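You operate a simulated robot arm through the tools that you are given. There is no shell and no other tool. Be economical: measure what you need, move in short steps, check, and stop when the job is done.

You run a simulated robot arm. Do the job below in one go: nothing can be reset, and whatever is moved stays where it is left.

TASK
Take the nozzle and mixer off the silver head block, rinse both clean and open the clamp.
Fine: rinse them in the rinse tub; the mixer goes into the free socket in the row of mixers, the nozzle into the free nozzle socket; the block, its plugs and the other pieces stay.

Only the result counts: the job must be done as asked and must still hold three seconds after the hand-in. Knocking over, shifting, dropping, spilling or breaking anything else fails it.

THE ROBOT
A 6-joint arm with a fingered hand on a trunk, on a base that drives. Base frame: it is fixed to the floor where the robot stands at the start and does not move with it; the origin is under the middle of the robot, x ahead of it, y to its left, z up; the surface under the hand at the start is at about z = 900. Units: mm, degrees, N and s.
With the tool pointing down near the work surface it reaches from about 160 to 820 mm from the robot's upright axis, wherever it stands. Its first joint turns from -166.0 to 166.0 degrees. Places, roughly: middle mixer socket [400, 0, 900]; mixer socket at the front edge [400, 0, 900]; mixer socket by the rinse tub [500, 0, 900]; nozzle socket at the bench end [400, -300, 900]; nozzle socket by the head block [400, -200, 900]; rinse tub [600, 0, 900]; teal clamp of the black plate [600, -200, 900]. Payload 4 kg.
The TCP is the grasp point between the finger pads, 20 mm short of the fingertips. In the tool frame z runs along the fingers and y along their closing line. The gripper opens to 140 mm. The gripper's body begins 54 mm behind the TCP. The gripper is a hand of 3 fingers: y runs from the thumb to the fingers, the wrist lies at [0, 0, -215] in the tool frame.
Orientation is that of the tool frame in the base frame, as a unit quaternion [w, x, y, z]. With the fingers straight down and closing along the base's y, the tool's x points along the base's -x, its y along +y and its z along -z.

THE INTERFACE
- The arm moves only by the tool apply_moves. Its argument "targets" is a list that holds one entry, the list of rows, each a list of 6 numbers: the shift along the tool's x, y, z in units of 30 mm (1.0 is 30 mm), then the turn, a rotation vector about the tool's x, y, z in units of 6 degrees (1.0 is 6 degrees). In form: [[[tx, ty, tz, rx, ry, rz], ...]]. A call has 1 to 12 rows; each row shifts and turns the commanded pose from where the row before left it, along the tool's axes as they then stand. A call with a number of a shift or a turn outside -1 to 1 is refused whole. A row lasts 0.2 s, in which the tool goes at most 50 mm and 8.6 degrees; a call with a longer step from one row to the next is refused whole. Where a pose cannot be reached the arm comes as near as it can. A force on the tool above 90 N (or 10 N above the force at the start of the call, whichever is more), or a blocked arm, ends the call early, and 0.2 s more pass. In this call time passes only in rows, and 0.2 s behind the last. The reply holds the time, the measured pose of the TCP, the force on the tool along the base axes, the opening and the grip force, in the units named above and with some noise, with the torque about the TCP (base axes, N m) and any sound that the robot's microphone picked up.
- Cameras (640 x 400 px; columns grow to the right, rows downward): "scene" is now at [50.2, 148.1, 1482.3]; the picture's right is [-0.52, -0.85, 0.00], its down [-0.60, 0.36, -0.72] and it looks along [0.61, -0.37, -0.70] (base axes); focal length 262 px, centre (320, 200). "wrist" rides on the gripper at [74, -43, -79] in the tool frame; the picture's right is [0.50, 0.87, 0.00], its down [-0.59, 0.34, -0.73] and it looks along [-0.64, 0.37, 0.68] (tool axes); focal length 275 px, centre (320, 200). There is no depth. A picture from a camera that has moved, and an enlarged one, comes with that camera's place and axes in the base frame and with its lens.
- grab_frame(camera): a new picture of that camera. No time passes.
- slide_trunk(by): slides the trunk up (or, below 0, down) by that many mm; the arm and the scene camera ride with it, the base frame stays. It gives what a move gives, with no picture.
- base_move(legs): drives the robot by 1 to 6 legs, each [ahead, left, turn to the left] in mm, mm and degrees, along the robot's own axes; the way and the turn of a leg run together, so that a leg with both is an arc; at most 1500 mm and 180 degrees a leg. The arm and the cameras ride along, it lands a little off, and it stops where it bumps. It gives what a move gives.
- curl_fingers(finger1, finger2, thumb_bend): sets how far each is bent, from 0 (flat) to 100 (curled in); at 30 the hand is open as for a grip, at 70 the pads meet at the TCP. One left out holds its place. A second passes; each finger stops where it meets its share of the squeeze, and holds until it gets a number again. It is the only way to open and close the hand. It gives what a move gives, with no picture; readings hold the bend of each and the force on the fingers (four entries, about 0 where the hand has none), thumb and palm.
- aim_head(pan, tilt): turns the head with the scene camera to pan (to the left, within 120 degrees either way) and tilt (down, from -29 to 69), counted from straight ahead of the robot. It gives what a move gives.
- inspect(camera, box): a new picture of the part [left, top, right, bottom] of that camera's present view, enlarged. No time passes.
- hand_in(): hands the job in; it is judged then, once.

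Go step by step. Nothing tells you exact positions but the pictures and the camera data: compare them with the known pose of the tool, close in by small moves and look again before you grip or let go. The budget is 120 turns and 82 pictures, counting those below and the enlarged ones. Unless the task says otherwise, let go and move clear before handing in, and close with one line.

The tools are called after "Emit:" as a command line: name --argument value ..., lists and objects as JSON in quotes. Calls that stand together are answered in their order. apply_moves: Moves the arm, as the interface text tells. Its arguments: {"type":"object","properties":{"targets":{"type":"array"}},"required":["targets"]} The other tools are called the same way: slide_trunk (by) slides the trunk up or down; curl_fingers (finger1, finger2, thumb_bend) moves the fingers one by one; base_move (legs) drives the base; aim_head (pan, tilt) turns the head that bears the scene camera; grab_frame (camera) takes a picture; inspect (camera, box) takes an enlarged picture of a part of a camera's view; hand_in () hands the job in.

At the start:

```text
time_s: 0.0
position: [440.5, 52.0, 1148.1]
orientation: [0.0, 0.001, 1.0, 0.0]
wrist_force: [0.1, -1.1, 1.1]
wrist_torque: [0.0, -0.01, -0.05]
width: 139.6
gripper_force: 0.2
shape: jaw
bend: [30.0, 30.0, 30.0]
finger forces: [0.0, 0.0, 0.1, 0.0, 0.0, 0.0]
trunk travel left (down, up): [-75.0, 515.0]
robot x, y, heading: [0.4, 2.4, 0.1]
head pan, tilt: [-31.3, 44.3]
```

scene: 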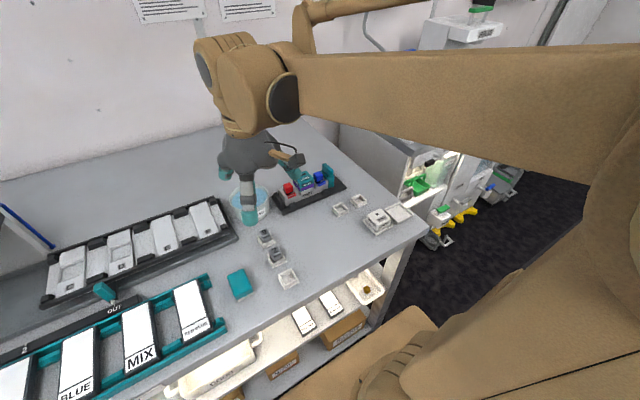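
wrist: 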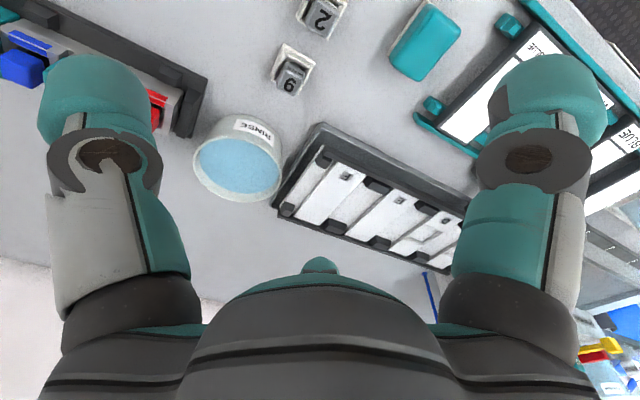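

I see the bench with a rinse tub, the head block on a black plate with a teal clamp, and mixer and nozzle sockets. I'll look closer at these first.

Emit:
inspect --camera "scene" --box '[260, 150, 360, 212]'

Emit:
inspect --camera "scene" --box '[220, 170, 420, 295]'

```text
6.40 times, centred on (310, 181) of scene
camera zoom: at [50.2, 148.1, 1482.3], right [-0.52, -0.85, 0.0], down [-0.6, 0.36, -0.72], along [0.61, -0.37, -0.7], focal length 1679 px, centre (384, 322)
```

zoom: 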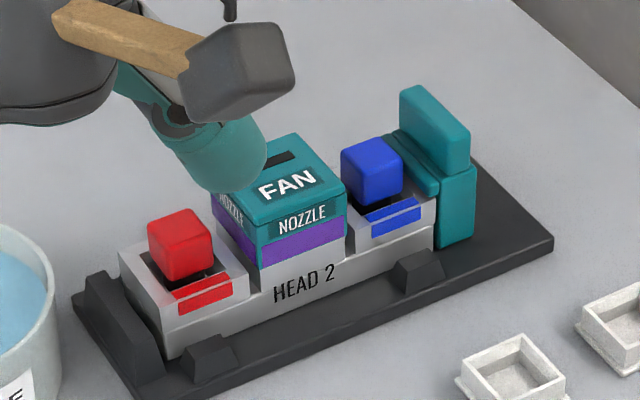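

```text
3.20 times, centred on (320, 232) of scene
camera zoom: at [50.2, 148.1, 1482.3], right [-0.52, -0.85, 0.0], down [-0.6, 0.36, -0.72], along [0.61, -0.37, -0.7], focal length 840 px, centre (320, 96)
```

zoom: 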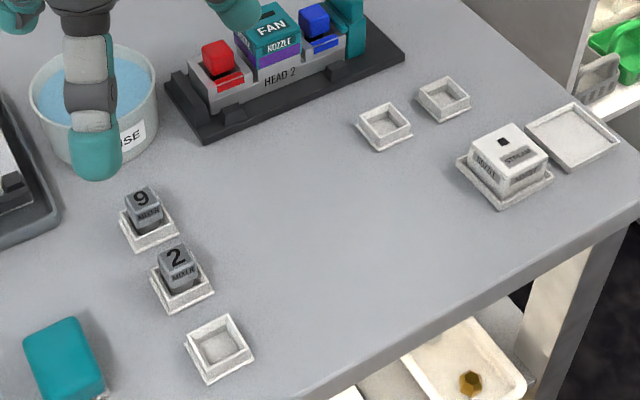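

The FAN nozzle sits between the red and blue plugs, with the block's length along y and the clamp at its right end. I'll move the arm aside and turn the hand so it closes along x, then look again.

Emit:
apply_moves --targets '[[[0, 1, 0, 0, 0, 1], [0, 1, 0, 0, 0, 1], [0.2, 1, 0, 0, 0, 1], [0.3, 1, 0, 0, 0, 1], [0.4, 1, 0, 0, 0, 1], [0.5, 1, 0, 0, 0, 1], [0, 0, 0, 0, 0, 1], [0, 0, 0, 0, 0, 1], [0, 0, 0, 0, 0, 1], [0, 0, 0, 0, 0, 1], [0, 0, 0, 0, 0, 1], [0, 0, 0, 0, 0, 1]]]'

Emit:
apply_moves --targets '[[[0, 0, 0, 0, 0, 1], [0, 0, 0, 0, 0, 1], [0, 0, 0, 0, 0, 1]]]'

Emit:
grab_frame --camera "scene"

Emit:
inspect --camera "scene" --box '[260, 150, 360, 212]'

```text
time_s: 2.6
position: [447.0, 241.2, 1148.2]
orientation: [0.0, 0.589, 0.808, 0.0]
wrist_force: [-0.7, -0.3, -1.1]
wrist_torque: [-0.01, 0.02, 0.02]
width: 140.1
gripper_force: 0.1
shape: jaw
bend: [30.0, 30.0, 30.0]
finger forces: [0.0, 0.0, 0.0, 0.1, 0.1, 0.0]
trunk travel left (down, up): [-75.0, 515.0]
robot x, y, heading: [0.6, 0.1, -0.2]
head pan, tilt: [-31.3, 44.3]
```

```text
time_s: 3.4
position: [447.7, 240.4, 1146.9]
orientation: [0.0, 0.708, 0.706, 0.0]
wrist_force: [0.1, 0.0, -0.2]
wrist_torque: [0.02, -0.01, 0.03]
width: 139.9
gripper_force: 0.1
shape: jaw
bend: [30.0, 30.0, 30.0]
finger forces: [0.0, 0.0, 0.1, 0.1, 0.0, 0.1]
trunk travel left (down, up): [-75.0, 515.0]
robot x, y, heading: [-3.6, 4.5, -0.1]
head pan, tilt: [-31.3, 44.3]
```

```text
77 pictures are left
camera scene: at [50.3, 148.1, 1482.3], right [-0.52, -0.85, 0.0], down [-0.6, 0.36, -0.72], along [0.61, -0.37, -0.7], focal length 262 px, centre (320, 200)
```

scene: 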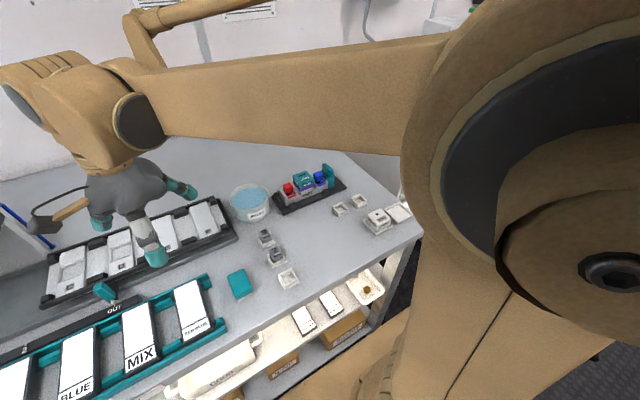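

```text
6.40 times, centred on (310, 181) of scene
camera zoom: at [50.3, 148.1, 1482.3], right [-0.52, -0.85, 0.0], down [-0.6, 0.36, -0.72], along [0.61, -0.37, -0.7], focal length 1679 px, centre (384, 322)
```

zoom: 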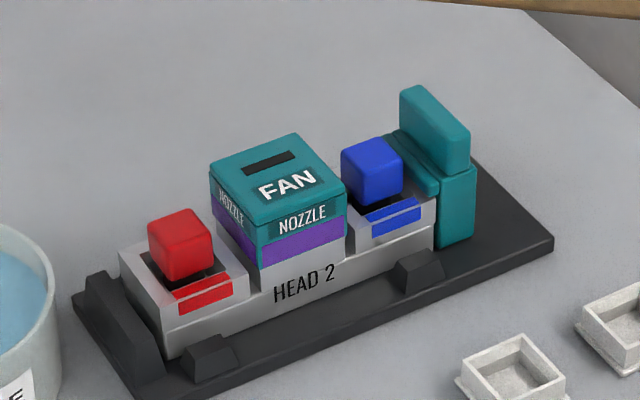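

The arm is clear and the hand now closes along x. I'll shift so that the wrist camera looks at the block from a second angle, which lets me triangulate.

Emit:
apply_moves --targets '[[[-1, 0.25, 0, 0, 0, 0], [-1, 0.25, 0, 0, 0, 0], [-1, 0.25, 0, 0, 0, 0], [-1, 0.25, 0, 0, 0, 0], [-1, 0.25, 0, 0, 0, 0], [-1, 0.25, 0, 0, 0, 0], [-0.67, 0.25, 0, 0, 0, 0]]]'

Emit:
grab_frame --camera "wrist"

```text
time_s: 5.0
position: [500.2, 39.5, 1147.8]
orientation: [0.001, 0.707, 0.707, 0.0]
wrist_force: [0.5, 0.1, -0.1]
wrist_torque: [0.0, -0.01, -0.03]
width: 140.0
gripper_force: 0.0
shape: jaw
bend: [30.0, 30.0, 30.0]
finger forces: [0.0, 0.0, 0.0, 0.1, 0.1, 0.1]
trunk travel left (down, up): [-75.0, 515.0]
robot x, y, heading: [0.3, 1.3, 0.1]
head pan, tilt: [-31.3, 44.3]
```

```text
75 pictures are left
camera wrist: at [456.3, 114.5, 1227.4], right [0.87, 0.5, 0.0], down [0.34, -0.59, 0.73], along [0.37, -0.64, -0.68], focal length 275 px, centre (320, 200)
```

wrist: 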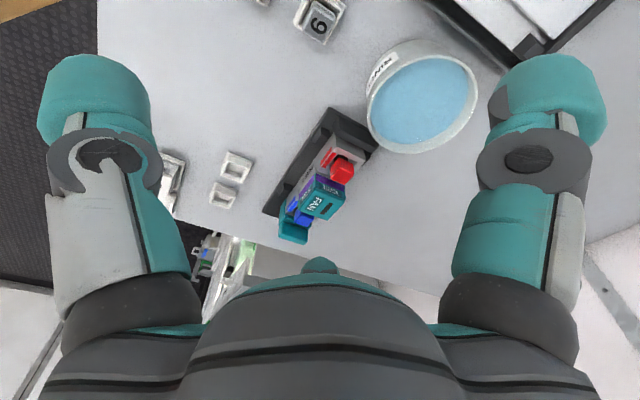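

Emit:
inspect --camera "wrist" --box '[250, 100, 390, 250]'

```text
2.67 times, centred on (320, 175) of wrist
camera zoom: at [456.3, 114.5, 1227.4], right [0.87, 0.5, 0.0], down [0.34, -0.59, 0.73], along [0.37, -0.64, -0.68], focal length 734 px, centre (320, 267)
```

zoom: 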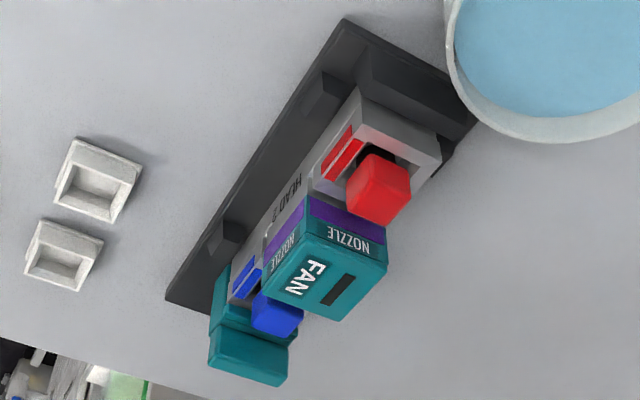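

The two views put the nozzle's top centre near (589, -116, ~990), about 47 mm square. The TCP sits at the centre of the wrist picture, so I'll move to hover above the nozzle and check there.

Emit:
apply_moves --targets '[[[-0.86, 0.49, 0.49, 0, 0, 0], [-0.86, 0.49, 0.49, 0, 0, 0], [-0.86, 0.49, 0.49, 0, 0, 0], [-0.86, 0.49, 0.49, 0, 0, 0], [-0.86, 0.49, 0.49, 0, 0, 0], [-0.86, 0.49, 0.49, 0, 0, 0]]]'

Emit:
grab_frame --camera "wrist"

Emit:
inspect --camera "scene" --box '[220, 110, 380, 220]'

```text
time_s: 6.4
position: [587.7, -115.5, 1058.7]
orientation: [0.001, 0.707, 0.707, 0.001]
wrist_force: [0.6, 0.1, -1.2]
wrist_torque: [0.01, -0.02, 0.01]
width: 139.8
gripper_force: 0.2
shape: jaw
bend: [30.0, 30.0, 30.0]
finger forces: [0.0, 0.0, 0.0, 0.1, 0.0, 0.0]
trunk travel left (down, up): [-75.0, 515.0]
robot x, y, heading: [-0.5, 0.5, -0.5]
head pan, tilt: [-31.3, 44.3]
```

```text
73 pictures are left
camera wrist: at [544.1, -41.1, 1138.6], right [0.87, 0.5, 0.0], down [0.34, -0.59, 0.73], along [0.37, -0.64, -0.68], focal length 275 px, centre (320, 200)
```

wrist: 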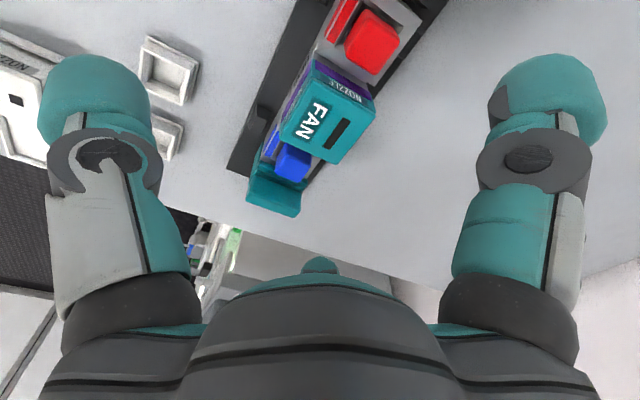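

```text
3.64 times, centred on (300, 165) of scene
camera zoom: at [50.9, 147.6, 1482.3], right [-0.52, -0.85, 0.0], down [-0.6, 0.36, -0.71], along [0.61, -0.37, -0.7], focal length 954 px, centre (393, 327)
```

zoom: 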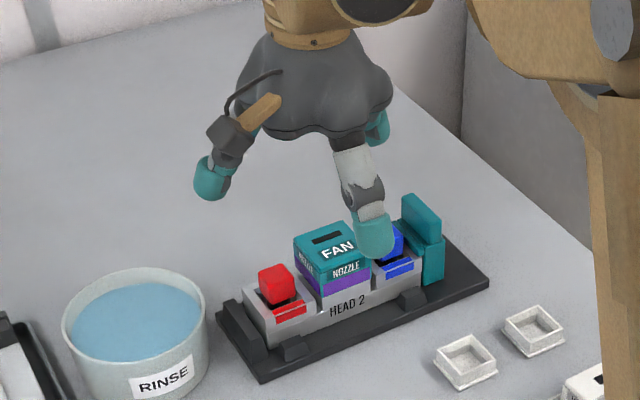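

Triangulation puts the nozzle's top centre at about (594, -119, 981), with the plugs about 50 mm to either side. The hand's three fingers are spaced 120° apart, so I'll set the TCP slightly behind the centre, with the thumb in front and the fingers on the back corners, then go lower and look.

Emit:
apply_moves --targets '[[[-0.05, 0.3, 0.6, 0, 0, 0], [-0.05, 0.3, 0.6, 0, 0, 0], [0, 0, 0.6, 0, 0, 0]]]'

Emit:
inspect --camera "scene" --box '[250, 130, 362, 200]'

Emit:
grab_frame --camera "wrist"

```text
time_s: 7.2
position: [605.5, -117.7, 1005.7]
orientation: [0.0, 0.707, 0.707, -0.001]
wrist_force: [0.9, 0.5, 0.3]
wrist_torque: [0.0, 0.0, 0.0]
width: 140.2
gripper_force: 0.0
shape: jaw
bend: [30.0, 30.0, 30.0]
finger forces: [0.1, 0.1, 0.1, 0.0, 0.1, 0.0]
trunk travel left (down, up): [-75.0, 515.0]
robot x, y, heading: [-1.3, 0.5, -0.0]
head pan, tilt: [-31.3, 44.3]
```

```text
5.71 times, centred on (306, 165) of scene
camera zoom: at [50.5, 148.0, 1482.3], right [-0.52, -0.85, 0.0], down [-0.6, 0.36, -0.72], along [0.61, -0.37, -0.7], focal length 1500 px, centre (400, 400)
```

zoom: 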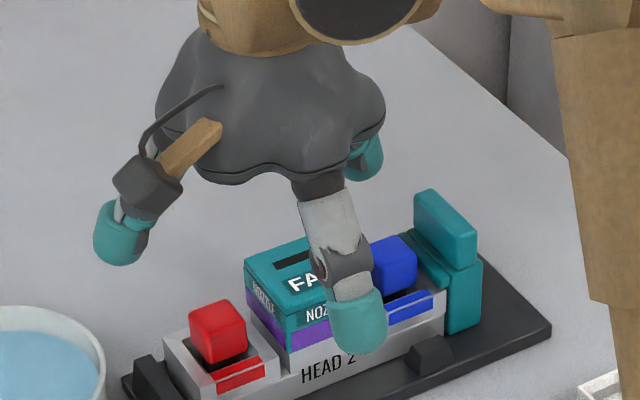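

```text
70 pictures are left
camera wrist: at [561.9, -43.4, 1084.9], right [0.87, 0.5, 0.0], down [0.34, -0.59, 0.73], along [0.37, -0.64, -0.68], focal length 275 px, centre (320, 200)
```

wrist: 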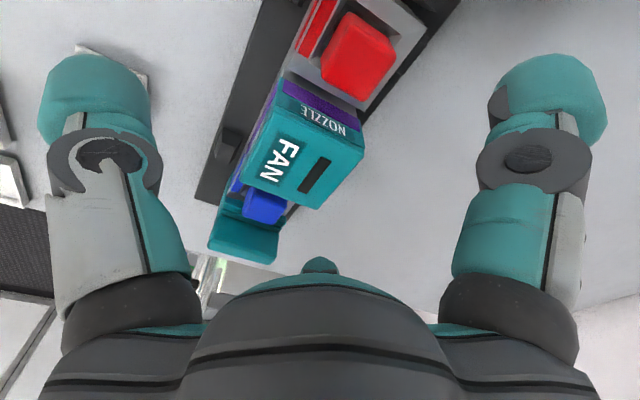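

The nozzle is confirmed at about (594.7, -118.2). The fingers will pass clear behind the plugs, so I'll descend to grip height.

Emit:
apply_moves --targets '[[[0, 0, 0.55, 0, 0, 0], [0, 0, 0.5, 0, 0, 0]]]'

Emit:
curl_fingers --finger1 46 --finger2 46 --thumb_bend 42

Emit:
inspect --camera "scene" --box '[250, 130, 362, 200]'

Emit:
inspect --camera "wrist" --box '[80, 0, 560, 300]'

```text
time_s: 7.8
position: [605.9, -117.1, 974.5]
orientation: [0.0, 0.707, 0.707, 0.0]
wrist_force: [0.2, 0.4, -0.4]
wrist_torque: [0.0, 0.02, 0.0]
width: 139.9
gripper_force: 0.0
shape: jaw
bend: [30.0, 30.0, 30.0]
finger forces: [0.0, 0.1, 0.0, 0.0, 0.0, 0.0]
trunk travel left (down, up): [-75.0, 515.0]
robot x, y, heading: [-1.1, -0.0, 0.2]
head pan, tilt: [-31.3, 44.3]
```

```text
time_s: 8.8
position: [606.0, -117.9, 974.3]
orientation: [0.0, 0.707, 0.707, 0.001]
wrist_force: [0.7, 0.1, 0.0]
wrist_torque: [-0.03, -0.01, 0.0]
width: 82.4
gripper_force: 0.0
shape: fingers
bend: [46.0, 46.0, 42.0]
finger forces: [0.1, 0.0, 0.0, 0.1, 0.0, 0.0]
trunk travel left (down, up): [-75.0, 515.0]
robot x, y, heading: [2.5, 1.2, -0.2]
head pan, tilt: [-31.3, 44.3]
```

```text
5.71 times, centred on (306, 165) of scene
camera zoom: at [50.4, 148.0, 1482.3], right [-0.52, -0.85, 0.0], down [-0.6, 0.36, -0.72], along [0.61, -0.37, -0.7], focal length 1500 px, centre (400, 400)
```

zoom: 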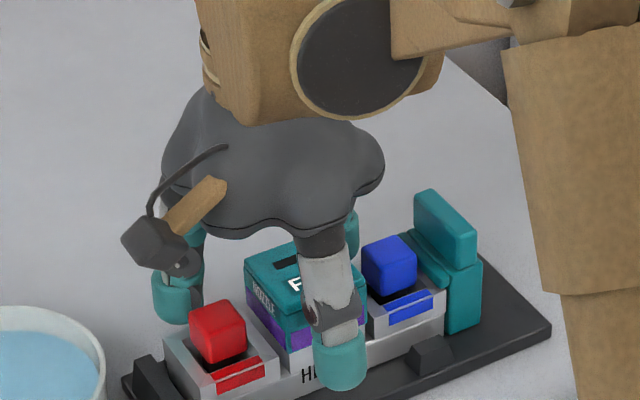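

```text
1.33 times, centred on (320, 150) of wrist
camera zoom: at [561.9, -42.8, 1053.3], right [0.87, 0.5, 0.0], down [0.34, -0.59, 0.73], along [0.37, -0.64, -0.68], focal length 367 px, centre (320, 267)
```

zoom: 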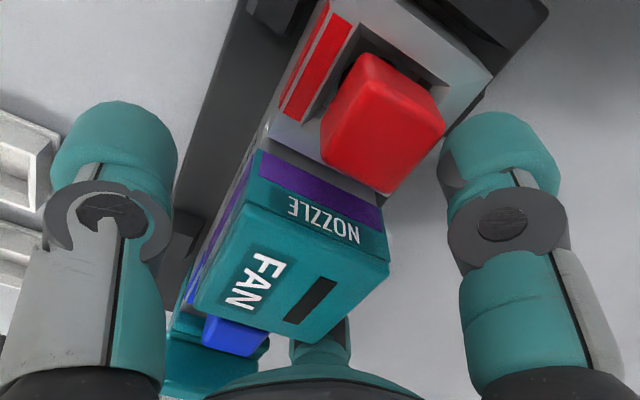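

Emit:
curl_fingers --finger1 52 --finger2 52 --thumb_bend 48

Emit:
inspect --camera "wrist" --box '[80, 0, 560, 300]'

```text
time_s: 9.8
position: [606.0, -116.8, 972.9]
orientation: [0.0, 0.707, 0.707, 0.0]
wrist_force: [1.8, 0.5, 1.0]
wrist_torque: [0.03, -0.07, -0.01]
width: 65.5
gripper_force: 1.1
shape: fingers
bend: [51.0, 51.0, 48.0]
finger forces: [1.1, 1.2, 0.0, 0.1, 0.0, 0.0]
trunk travel left (down, up): [-75.0, 515.0]
robot x, y, heading: [-1.3, -2.4, -0.2]
head pan, tilt: [-31.3, 44.3]
```

```text
1.33 times, centred on (320, 150) of wrist
camera zoom: at [562.0, -42.8, 1053.2], right [0.87, 0.5, 0.0], down [0.34, -0.59, 0.73], along [0.37, -0.64, -0.68], focal length 367 px, centre (320, 267)
```

zoom: 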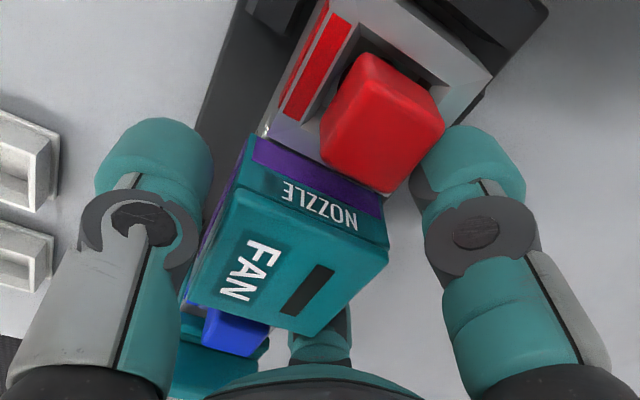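

Both fingers stopped at 51 with about 1 N, probably against the block's back edge. I'll ease off, rise 7 mm and try again.

Emit:
curl_fingers --finger1 46 --finger2 46 --thumb_bend 46

Emit:
apply_moves --targets '[[[0, 0, -0.25, 0, 0, 0]]]'

Emit:
curl_fingers --finger1 54 --finger2 54 --thumb_bend 48

Emit:
inspect --camera "wrist" --box '[80, 0, 560, 300]'

```text
time_s: 10.8
position: [604.7, -117.4, 973.8]
orientation: [0.0, 0.707, 0.708, 0.0]
wrist_force: [0.2, 0.3, -0.2]
wrist_torque: [0.0, 0.02, 0.0]
width: 76.1
gripper_force: 0.1
shape: fingers
bend: [46.0, 46.0, 46.0]
finger forces: [0.0, 0.0, 0.1, 0.0, 0.0, 0.0]
trunk travel left (down, up): [-75.0, 515.0]
robot x, y, heading: [0.9, 1.5, -0.1]
head pan, tilt: [-31.3, 44.3]
```

```text
time_s: 11.2
position: [606.0, -118.2, 981.5]
orientation: [0.001, 0.707, 0.707, 0.0]
wrist_force: [-0.2, 0.3, -0.5]
wrist_torque: [-0.01, 0.0, -0.04]
width: 76.1
gripper_force: 0.0
shape: fingers
bend: [46.0, 46.0, 46.0]
finger forces: [0.1, 0.1, 0.0, 0.0, 0.0, 0.1]
trunk travel left (down, up): [-75.0, 515.0]
robot x, y, heading: [-1.6, 3.4, -0.1]
head pan, tilt: [-31.3, 44.3]
```

```text
time_s: 12.2
position: [605.8, -117.7, 980.7]
orientation: [0.0, 0.706, 0.708, 0.0]
wrist_force: [0.2, 0.3, -0.2]
wrist_torque: [0.0, 0.0, 0.03]
width: 60.8
gripper_force: 0.4
shape: fingers
bend: [54.0, 54.0, 48.0]
finger forces: [0.0, 0.4, 0.0, 0.0, 0.1, 0.1]
trunk travel left (down, up): [-75.0, 515.0]
robot x, y, heading: [1.0, 2.3, 0.0]
head pan, tilt: [-31.3, 44.3]
```

```text
1.33 times, centred on (320, 150) of wrist
camera zoom: at [562.5, -43.2, 1060.6], right [0.87, 0.5, 0.0], down [0.34, -0.59, 0.73], along [0.37, -0.64, -0.68], focal length 367 px, centre (320, 267)
```

zoom: 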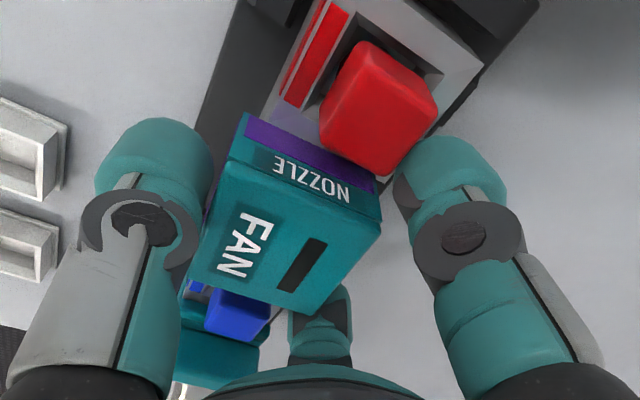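

Emit:
curl_fingers --finger1 56 --finger2 56 --thumb_bend 54

Emit:
inspect --camera "wrist" --box '[80, 0, 560, 300]'

```text
time_s: 13.2
position: [607.7, -116.4, 981.1]
orientation: [0.0, 0.707, 0.707, 0.0]
wrist_force: [0.0, -0.7, -0.5]
wrist_torque: [0.01, 0.0, 0.02]
width: 52.3
gripper_force: 4.5
shape: fingers
bend: [56.0, 54.0, 52.0]
finger forces: [0.1, 4.8, 0.1, 0.1, 4.8, 0.0]
trunk travel left (down, up): [-75.0, 515.0]
robot x, y, heading: [-0.3, 0.6, -0.1]
head pan, tilt: [-31.3, 44.3]
```

```text
1.33 times, centred on (320, 150) of wrist
camera zoom: at [562.4, -43.2, 1060.7], right [0.87, 0.5, 0.0], down [0.34, -0.59, 0.73], along [0.37, -0.64, -0.68], focal length 367 px, centre (320, 267)
```

zoom: 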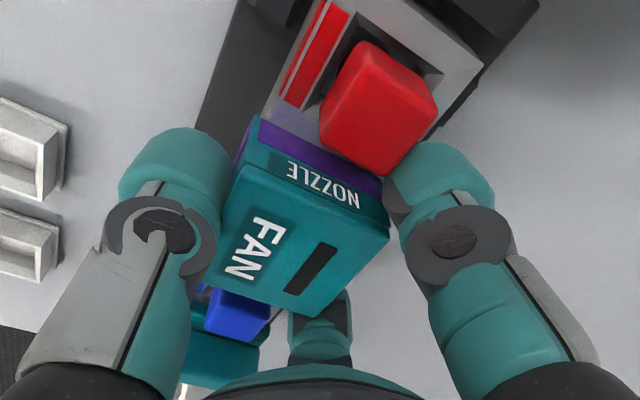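

The nozzle shifted slightly back in its fit, and finger 2 and the thumb are touching it. I'll squeeze fully.

Emit:
curl_fingers --finger1 60 --finger2 58 --thumb_bend 56

Emit:
inspect --camera "wrist" --box '[80, 0, 560, 300]'

```text
time_s: 14.2
position: [606.5, -118.6, 980.2]
orientation: [-0.001, 0.708, 0.707, 0.0]
wrist_force: [0.2, -0.1, 0.0]
wrist_torque: [-0.01, -0.03, 0.0]
width: 49.7
gripper_force: 8.2
shape: fingers
bend: [58.0, 54.0, 53.0]
finger forces: [3.0, 6.7, 0.0, 0.0, 7.7, 0.1]
trunk travel left (down, up): [-75.0, 515.0]
robot x, y, heading: [-0.2, 1.9, -0.1]
head pan, tilt: [-31.3, 44.3]
```

```text
1.33 times, centred on (320, 150) of wrist
camera zoom: at [562.4, -43.1, 1060.7], right [0.87, 0.5, 0.0], down [0.34, -0.59, 0.73], along [0.37, -0.64, -0.68], focal length 367 px, centre (320, 267)
```

zoom: 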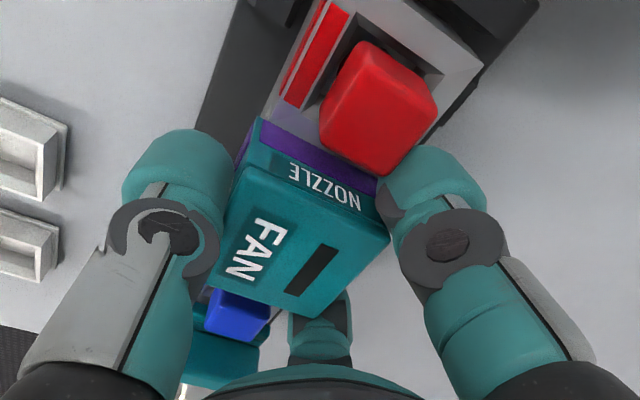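

Emit:
curl_fingers --finger1 66 --finger2 62 --thumb_bend 62

Emit:
apply_moves --targets '[[[0, 0, -0.2, 0, 0, 0], [0, 0, -0.2, 0, 0, 0]]]'

Emit:
inspect --camera "wrist" --box '[80, 0, 560, 300]'

```text
time_s: 15.2
position: [604.8, -118.1, 980.8]
orientation: [0.0, 0.708, 0.707, 0.001]
wrist_force: [0.9, 0.9, -0.4]
wrist_torque: [0.02, 0.0, 0.0]
width: 45.2
gripper_force: 21.1
shape: fingers
bend: [59.0, 53.0, 55.0]
finger forces: [8.2, 16.6, 0.1, 0.0, 17.2, 0.0]
trunk travel left (down, up): [-75.0, 515.0]
robot x, y, heading: [-0.6, -0.3, 0.1]
head pan, tilt: [-31.3, 44.3]
```

```text
time_s: 15.8
position: [605.5, -118.9, 993.9]
orientation: [0.0, 0.707, 0.708, 0.0]
wrist_force: [-0.3, 0.5, -0.8]
wrist_torque: [0.01, 0.0, 0.05]
width: 45.3
gripper_force: 21.1
shape: fingers
bend: [59.0, 53.0, 55.0]
finger forces: [8.3, 16.6, 0.1, 0.0, 17.2, 0.1]
trunk travel left (down, up): [-75.0, 515.0]
robot x, y, heading: [1.3, 3.9, -0.2]
head pan, tilt: [-31.3, 44.3]
```

```text
1.33 times, centred on (320, 150) of wrist
camera zoom: at [562.2, -43.6, 1073.6], right [0.87, 0.5, 0.0], down [0.34, -0.59, 0.73], along [0.37, -0.64, -0.68], focal length 367 px, centre (320, 267)
```

zoom: 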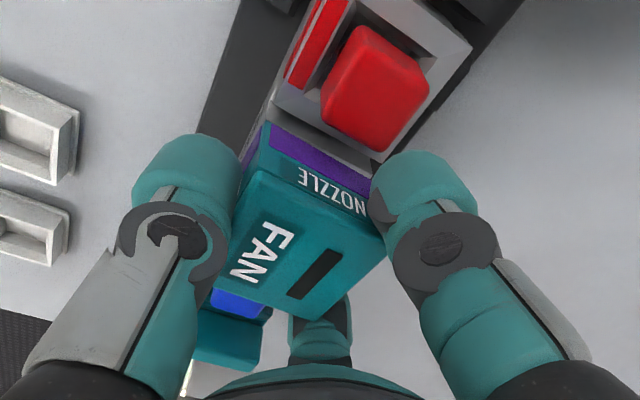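

The nozzle lifts with the hand. I'll raise it higher and look at it and at what is left in the block.

Emit:
apply_moves --targets '[[[0, 0, -0.5, 0, 0, 0], [0, 0, -0.8, 0, 0, 0], [0, 0, -0.8, 0, 0, 0], [0, 0, -0.5, 0, 0, 0]]]'

Emit:
inspect --camera "scene" --box '[250, 110, 362, 200]'

Emit:
inspect --camera "wrist" --box '[80, 0, 560, 300]'

```text
time_s: 16.8
position: [606.2, -118.6, 1070.4]
orientation: [-0.001, 0.707, 0.707, 0.0]
wrist_force: [-0.4, 0.7, 0.7]
wrist_torque: [-0.01, 0.0, 0.0]
width: 45.0
gripper_force: 21.1
shape: fingers
bend: [59.0, 53.0, 55.0]
finger forces: [8.3, 16.6, 0.1, 0.0, 17.4, 0.0]
trunk travel left (down, up): [-75.0, 515.0]
robot x, y, heading: [0.4, -0.2, -0.2]
head pan, tilt: [-31.3, 44.3]
```

```text
4.44 times, centred on (306, 155) of scene
camera zoom: at [50.3, 148.0, 1482.3], right [-0.52, -0.85, 0.0], down [-0.6, 0.36, -0.72], along [0.61, -0.37, -0.7], focal length 1166 px, centre (382, 400)
```

zoom: 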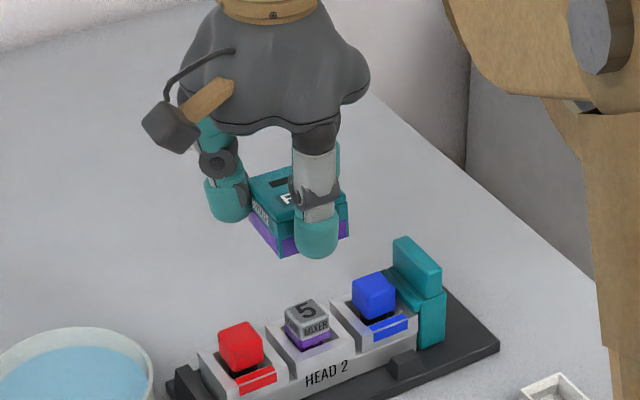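

```text
1.33 times, centred on (320, 150) of wrist
camera zoom: at [562.6, -43.9, 1150.5], right [0.87, 0.5, 0.0], down [0.34, -0.59, 0.73], along [0.37, -0.64, -0.68], focal length 367 px, centre (320, 267)
```

zoom: 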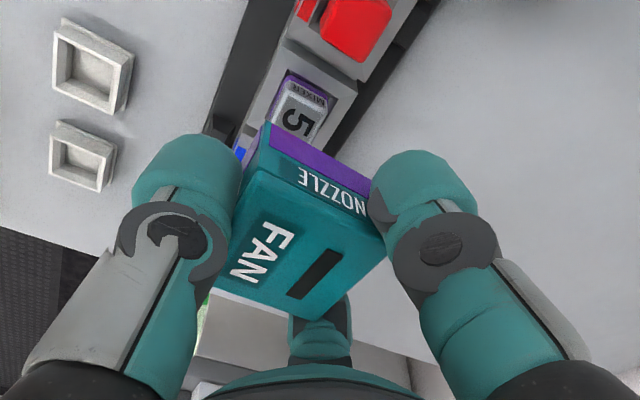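

The nozzle came off cleanly, and mixer 5, purple at its base, stays in the block. Next I'll measure the tub more closely.

Emit:
inspect --camera "scene" --box '[210, 165, 290, 225]'

Emit:
apply_moves --targets '[[[0.9, 0, -0.3, 0, 0, 0], [0.9, 0, -0.3, 0, 0, 0], [0.9, 0, 0, 0, 0, 0], [0.9, 0, 0, 0, 0, 0], [0.9, 0, 0, 0, 0, 0], [0.9, 0, 0, 0, 0, 0]]]'

Emit:
grab_frame --camera "wrist"

Emit:
inspect --camera "scene" --box '[210, 135, 322, 225]'

```text
6.67 times, centred on (250, 195) of scene
camera zoom: at [50.3, 148.0, 1482.3], right [-0.52, -0.85, 0.0], down [-0.6, 0.36, -0.72], along [0.61, -0.37, -0.7], focal length 1749 px, centre (787, 233)
```

zoom: 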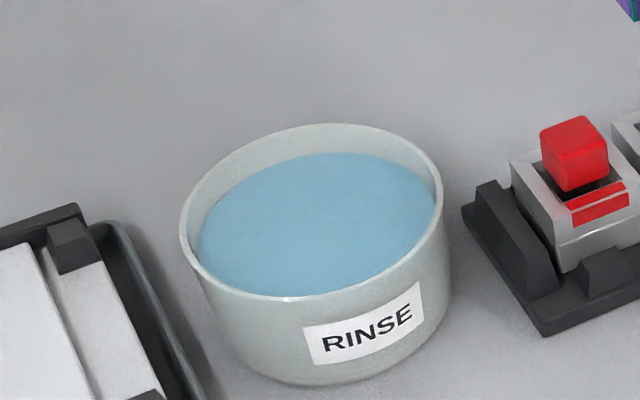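

```text
time_s: 18.2
position: [605.2, 45.1, 1088.9]
orientation: [0.0, 0.707, 0.707, 0.0]
wrist_force: [0.3, -0.4, -1.1]
wrist_torque: [-0.01, 0.02, 0.04]
width: 45.2
gripper_force: 21.0
shape: fingers
bend: [59.0, 53.0, 55.0]
finger forces: [8.3, 16.7, 0.0, 0.1, 17.3, 0.1]
trunk travel left (down, up): [-75.0, 515.0]
robot x, y, heading: [2.8, -0.2, -0.1]
head pan, tilt: [-31.3, 44.3]
```

```text
59 pictures are left
camera wrist: at [561.3, 119.4, 1168.6], right [0.87, 0.5, 0.0], down [0.34, -0.59, 0.73], along [0.37, -0.64, -0.68], focal length 275 px, centre (320, 200)
```

wrist: 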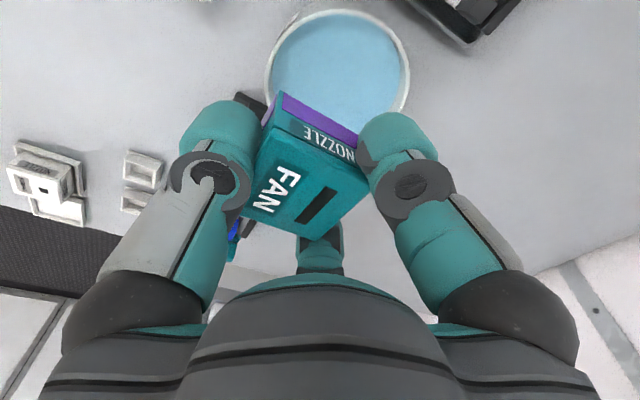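

```text
4.44 times, centred on (266, 180) of scene
camera zoom: at [50.5, 148.4, 1482.2], right [-0.52, -0.85, 0.0], down [-0.6, 0.36, -0.72], along [0.61, -0.37, -0.7], focal length 1166 px, centre (560, 289)
```

zoom: 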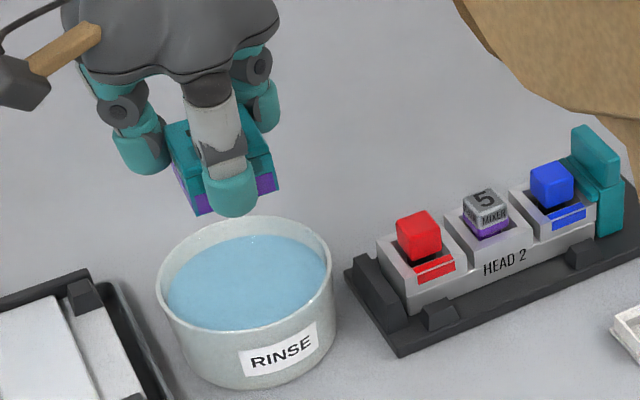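

I take the tub's centre as about (622, 47), its rim at z≈957 and the water 12–15 mm lower. I'll position the nozzle above it, just over the rim, and check.

Emit:
apply_moves --targets '[[[0.05, 0.5, 0.6, 0, 0, 0], [0, 0.45, 0.8, 0, 0, 0], [0, 0, 0.8, 0, 0, 0], [0, 0, 0.6, 0, 0, 0]]]'

Emit:
grab_frame --camera "wrist"

Emit:
inspect --camera "scene" --box '[210, 150, 290, 225]'

```text
time_s: 19.2
position: [633.8, 46.0, 1005.1]
orientation: [-0.001, 0.707, 0.708, 0.0]
wrist_force: [-0.7, 0.8, 0.3]
wrist_torque: [0.0, 0.01, -0.03]
width: 45.1
gripper_force: 21.1
shape: fingers
bend: [59.0, 53.0, 55.0]
finger forces: [8.3, 16.7, 0.0, 0.0, 17.0, 0.0]
trunk travel left (down, up): [-75.0, 515.0]
robot x, y, heading: [3.7, 3.2, -0.1]
head pan, tilt: [-31.3, 44.3]
```

```text
57 pictures are left
camera wrist: at [591.3, 120.0, 1084.9], right [0.87, 0.5, 0.0], down [0.34, -0.59, 0.73], along [0.37, -0.64, -0.68], focal length 275 px, centre (320, 200)
```

wrist: 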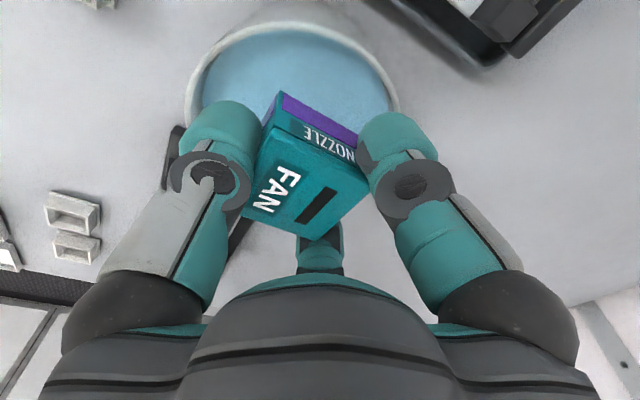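

```text
5.33 times, centred on (250, 188) of scene
camera zoom: at [50.6, 148.1, 1482.2], right [-0.52, -0.85, 0.0], down [-0.6, 0.36, -0.72], along [0.61, -0.37, -0.7], focal length 1400 px, centre (693, 267)
```

zoom: 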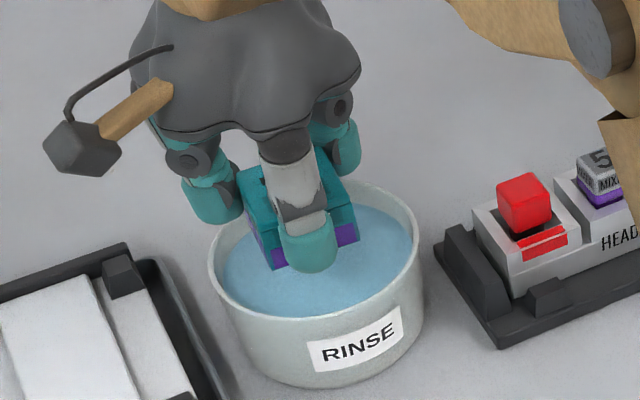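

Both views agree the tub's centre is about 9 mm further toward -y than the nozzle. I'll shift and lower gently, watching the force.

Emit:
apply_moves --targets '[[[-0.3, 0, 0, 0, 0, 0], [0, 0, 0.3, 0, 0, 0], [0, 0, 0.3, 0, 0, 0], [0, 0, 0.2, 0, 0, 0], [0, 0, 0.2, 0, 0, 0]]]'

Emit:
inspect --camera "scene" --box '[210, 150, 290, 225]'

Emit:
grab_frame --camera "wrist"

```text
time_s: 20.4
position: [632.5, 40.6, 986.5]
orientation: [0.004, 0.705, 0.709, 0.003]
wrist_force: [-5.7, 3.4, 53.2]
wrist_torque: [-2.14, -1.32, -0.02]
width: 41.1
gripper_force: 62.0
shape: fingers
bend: [61.0, 53.0, 56.0]
finger forces: [8.8, 97.6, 0.0, 0.0, 16.8, 0.1]
trunk travel left (down, up): [-75.0, 515.0]
robot x, y, heading: [-1.3, -3.3, 0.2]
head pan, tilt: [-31.3, 44.3]
stopped in row 5: the force on the tool passed its limit at 105 N (the readings are from after the stop); the commanded pose is now the measured one
```

```text
5.33 times, centred on (250, 188) of scene
camera zoom: at [43.4, 148.2, 1482.9], right [-0.52, -0.86, 0.0], down [-0.59, 0.36, -0.72], along [0.62, -0.37, -0.7], focal length 1400 px, centre (693, 267)
```

zoom: 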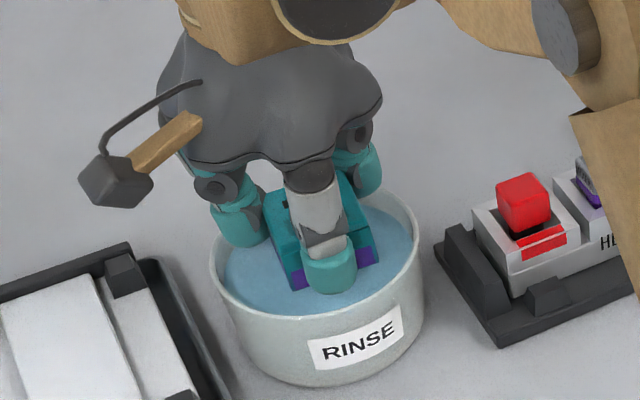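

```text
54 pictures are left
camera wrist: at [587.4, 113.2, 1065.3], right [0.86, 0.51, 0.01], down [0.34, -0.58, 0.74], along [0.38, -0.63, -0.67], focal length 275 px, centre (320, 200)
```

wrist: 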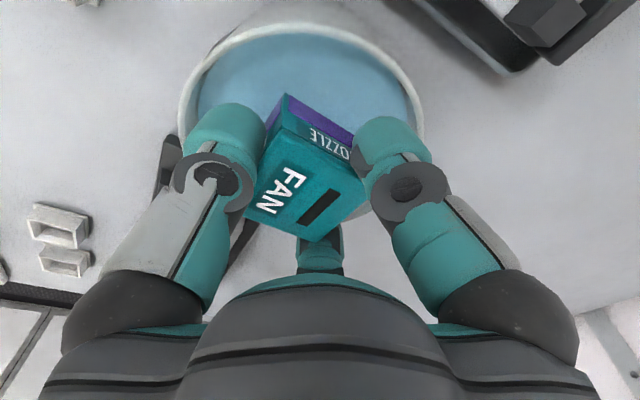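

A back finger (finger 2) landed on the tub's rim. I'll lift off at once and check that the tub hasn't moved.

Emit:
apply_moves --targets '[[[0, 0, -0.5, 0, 0, 0], [0, 0, -0.5, 0, 0, 0]]]'

Emit:
inspect --camera "scene" --box '[210, 150, 290, 225]'

```text
time_s: 20.9
position: [637.7, 37.3, 1009.7]
orientation: [0.002, 0.706, 0.709, 0.001]
wrist_force: [0.6, 0.4, -0.7]
wrist_torque: [0.01, 0.02, 0.02]
width: 41.1
gripper_force: 20.5
shape: fingers
bend: [61.0, 52.0, 56.0]
finger forces: [7.7, 18.2, 0.0, 0.0, 15.1, 0.0]
trunk travel left (down, up): [-75.0, 515.0]
robot x, y, heading: [-2.4, 0.2, -0.1]
head pan, tilt: [-31.3, 44.3]
```

```text
5.33 times, centred on (250, 188) of scene
camera zoom: at [51.0, 148.3, 1482.1], right [-0.52, -0.85, 0.0], down [-0.6, 0.36, -0.71], along [0.61, -0.37, -0.7], focal length 1400 px, centre (693, 267)
```

zoom: 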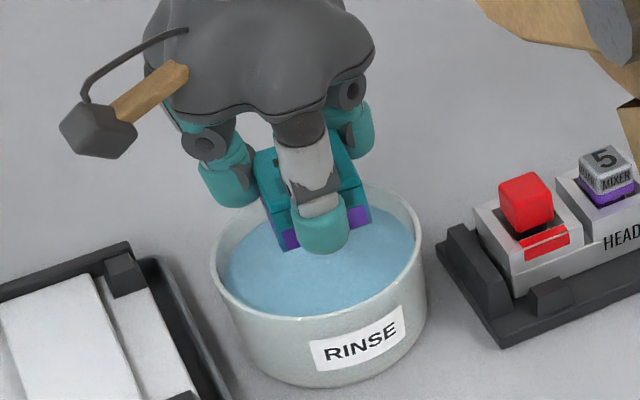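

The tub stayed put. I'll recentre the hand (TCP to about (626, 43)) and descend in tiny steps.

Emit:
apply_moves --targets '[[[0.2, -0.4, 0, 0, 0, 0], [0, 0, 0.3, 0, 0, 0], [0, 0, 0.3, 0, 0, 0]]]'

Emit:
inspect --camera "scene" --box '[210, 150, 290, 225]'

Emit:
inspect --camera "wrist" --box '[120, 0, 520, 280]'

```text
time_s: 21.8
position: [625.2, 44.8, 992.2]
orientation: [0.002, 0.705, 0.709, 0.002]
wrist_force: [-0.6, 0.0, -0.6]
wrist_torque: [-0.02, -0.01, 0.0]
width: 40.9
gripper_force: 20.2
shape: fingers
bend: [61.0, 52.0, 56.0]
finger forces: [7.7, 18.2, 0.0, 0.1, 15.1, 0.1]
trunk travel left (down, up): [-75.0, 515.0]
robot x, y, heading: [-1.4, 2.6, -0.1]
head pan, tilt: [-31.3, 44.3]
```

```text
5.33 times, centred on (250, 188) of scene
camera zoom: at [50.6, 148.4, 1482.2], right [-0.52, -0.86, 0.0], down [-0.6, 0.36, -0.72], along [0.61, -0.37, -0.7], focal length 1400 px, centre (693, 267)
```

zoom: 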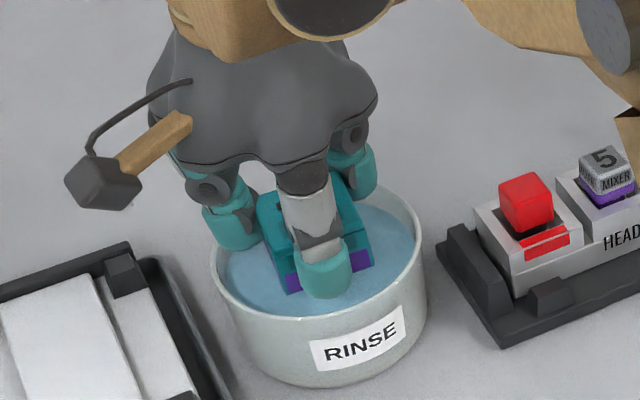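

```text
1.43 times, centred on (320, 140) of wrist
camera zoom: at [580.4, 118.9, 1072.3], right [0.86, 0.5, 0.0], down [0.34, -0.59, 0.74], along [0.37, -0.63, -0.68], focal length 393 px, centre (320, 286)
```

zoom: 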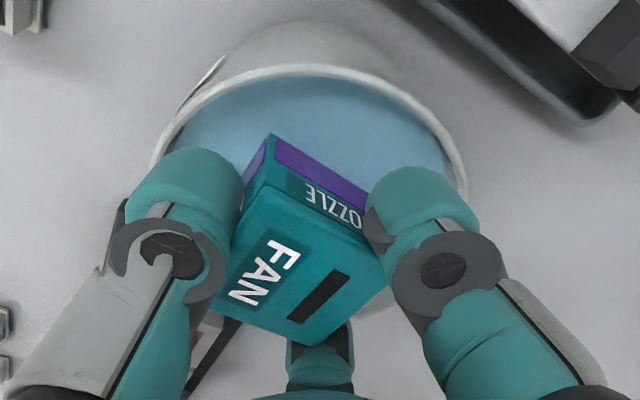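

The tub's centre comes out consistently at (622.6, 38.7). I'll fine-tune the position and step down gently.

Emit:
apply_moves --targets '[[[-0.14, 0.03, 0, 0, 0, 0], [0, 0, 0.2, 0, 0, 0], [0, 0, 0.1, 0, 0, 0]]]'

Emit:
apply_moves --targets '[[[0, 0, 0.1, 0, 0, 0]]]'

```text
time_s: 22.6
position: [625.4, 39.7, 983.7]
orientation: [0.001, 0.705, 0.709, 0.002]
wrist_force: [0.0, 1.0, -0.4]
wrist_torque: [0.02, 0.01, 0.0]
width: 40.9
gripper_force: 20.4
shape: fingers
bend: [61.0, 52.0, 56.0]
finger forces: [7.7, 18.2, 0.0, 0.0, 15.1, 0.0]
trunk travel left (down, up): [-75.0, 515.0]
robot x, y, heading: [0.8, 0.5, 0.3]
head pan, tilt: [-31.3, 44.3]
```

```text
time_s: 22.9
position: [626.5, 39.4, 981.7]
orientation: [0.003, 0.706, 0.709, 0.002]
wrist_force: [0.7, 0.3, 0.2]
wrist_torque: [0.0, 0.0, 0.01]
width: 41.0
gripper_force: 20.7
shape: fingers
bend: [61.0, 52.0, 56.0]
finger forces: [7.7, 18.2, 0.0, 0.0, 15.1, 0.1]
trunk travel left (down, up): [-75.0, 515.0]
robot x, y, heading: [1.0, -2.7, 0.2]
head pan, tilt: [-31.3, 44.3]
```

Emit:
apply_moves --targets '[[[0, 0, 0.1, 0, 0, 0]]]'

Emit:
apply_moves --targets '[[[0, 0, 0.1, 0, 0, 0]]]'

Emit:
inspect --camera "scene" --box '[210, 150, 290, 225]'

```text
time_s: 23.4
position: [625.8, 40.7, 978.1]
orientation: [0.002, 0.705, 0.709, 0.002]
wrist_force: [0.5, 0.1, 0.4]
wrist_torque: [0.0, -0.04, 0.0]
width: 40.7
gripper_force: 19.9
shape: fingers
bend: [61.0, 52.0, 56.0]
finger forces: [7.7, 18.1, 0.1, 0.0, 15.2, 0.0]
trunk travel left (down, up): [-75.0, 515.0]
robot x, y, heading: [0.6, 0.8, -0.0]
head pan, tilt: [-31.3, 44.3]
```

```text
time_s: 23.8
position: [625.1, 39.9, 974.2]
orientation: [0.002, 0.705, 0.709, 0.002]
wrist_force: [-0.3, -0.1, -0.5]
wrist_torque: [-0.01, 0.03, -0.04]
width: 41.0
gripper_force: 20.4
shape: fingers
bend: [61.0, 52.0, 56.0]
finger forces: [7.8, 18.3, 0.0, 0.0, 15.1, 0.1]
trunk travel left (down, up): [-75.0, 515.0]
robot x, y, heading: [-1.3, -1.9, 0.1]
head pan, tilt: [-31.3, 44.3]
```

```text
5.33 times, centred on (250, 188) of scene
camera zoom: at [50.3, 148.5, 1482.3], right [-0.52, -0.86, 0.0], down [-0.6, 0.36, -0.72], along [0.61, -0.37, -0.7], focal length 1400 px, centre (693, 267)
```

zoom: 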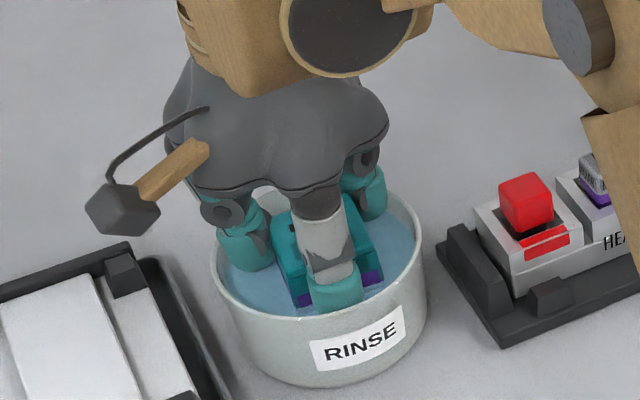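

Emit:
apply_moves --targets '[[[-0.06, 0.06, 0.1, 0, 0, 0], [0, 0, 0.05, 0, 0, 0]]]'

Emit:
apply_moves --targets '[[[0, 0, 0.1, 0, 0, 0]]]'

Emit:
apply_moves --targets '[[[0, 0, 0.1, 0, 0, 0]]]'

Emit:
inspect --camera "scene" --box '[210, 150, 290, 225]'

```text
time_s: 24.4
position: [625.6, 39.7, 970.3]
orientation: [0.002, 0.705, 0.709, 0.001]
wrist_force: [-5.0, 5.2, 6.1]
wrist_torque: [-0.18, -0.05, -0.05]
width: 41.0
gripper_force: 29.0
shape: fingers
bend: [61.0, 53.0, 56.0]
finger forces: [9.1, 32.1, 0.1, 0.0, 17.2, 0.0]
trunk travel left (down, up): [-75.0, 515.0]
robot x, y, heading: [-1.8, -1.6, -0.1]
head pan, tilt: [-31.3, 44.3]
```

```text
time_s: 24.8
position: [626.3, 40.6, 967.7]
orientation: [0.003, 0.705, 0.71, 0.001]
wrist_force: [-6.0, 8.8, 5.1]
wrist_torque: [-0.2, -0.13, 0.03]
width: 41.0
gripper_force: 31.9
shape: fingers
bend: [61.0, 53.0, 56.0]
finger forces: [9.8, 36.8, 0.0, 0.0, 17.7, 0.1]
trunk travel left (down, up): [-75.0, 515.0]
robot x, y, heading: [-0.7, 2.7, 0.1]
head pan, tilt: [-31.3, 44.3]
```

```text
time_s: 25.1
position: [627.8, 40.3, 965.5]
orientation: [0.002, 0.705, 0.709, 0.001]
wrist_force: [-5.7, 11.7, 5.3]
wrist_torque: [-0.23, -0.14, 0.02]
width: 41.2
gripper_force: 34.2
shape: fingers
bend: [61.0, 53.0, 56.0]
finger forces: [10.4, 40.7, 0.0, 0.0, 18.1, 0.0]
trunk travel left (down, up): [-75.0, 515.0]
robot x, y, heading: [3.4, 2.4, -0.0]
head pan, tilt: [-31.3, 44.3]
```

```text
5.33 times, centred on (250, 188) of scene
camera zoom: at [48.8, 150.1, 1482.2], right [-0.52, -0.86, 0.0], down [-0.6, 0.36, -0.72], along [0.61, -0.37, -0.7], focal length 1400 px, centre (693, 267)
```

zoom: 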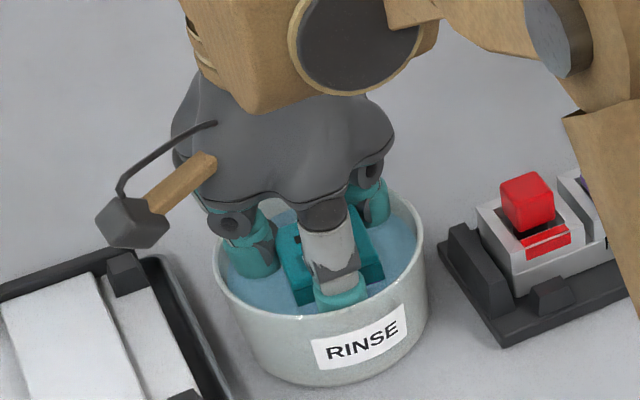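

Finger 2 is brushing the tub's back-right wall, so I'll shift away from it. The purple band has gone from view under the water.

Emit:
apply_moves --targets '[[[0.12, -0.08, 0, 0, 0, 0]]]'

Emit:
apply_moves --targets '[[[0.05, -0.03, 0.1, 0, 0, 0]]]'

```text
time_s: 25.6
position: [626.3, 40.7, 964.5]
orientation: [0.003, 0.706, 0.708, 0.001]
wrist_force: [0.4, 1.5, -0.6]
wrist_torque: [0.04, 0.01, 0.07]
width: 41.2
gripper_force: 22.2
shape: fingers
bend: [61.0, 53.0, 56.0]
finger forces: [8.1, 21.1, 0.0, 0.0, 14.9, 0.1]
trunk travel left (down, up): [-75.0, 515.0]
robot x, y, heading: [0.5, 3.5, 0.1]
head pan, tilt: [-31.3, 44.3]
```

```text
time_s: 25.9
position: [625.7, 43.7, 963.5]
orientation: [0.002, 0.705, 0.709, 0.001]
wrist_force: [-0.2, -0.2, -0.1]
wrist_torque: [0.03, -0.02, 0.03]
width: 41.3
gripper_force: 20.5
shape: fingers
bend: [61.0, 52.0, 56.0]
finger forces: [7.6, 18.1, 0.1, 0.0, 14.4, 0.0]
trunk travel left (down, up): [-75.0, 515.0]
robot x, y, heading: [-4.4, 2.0, 0.2]
head pan, tilt: [-31.3, 44.3]
```

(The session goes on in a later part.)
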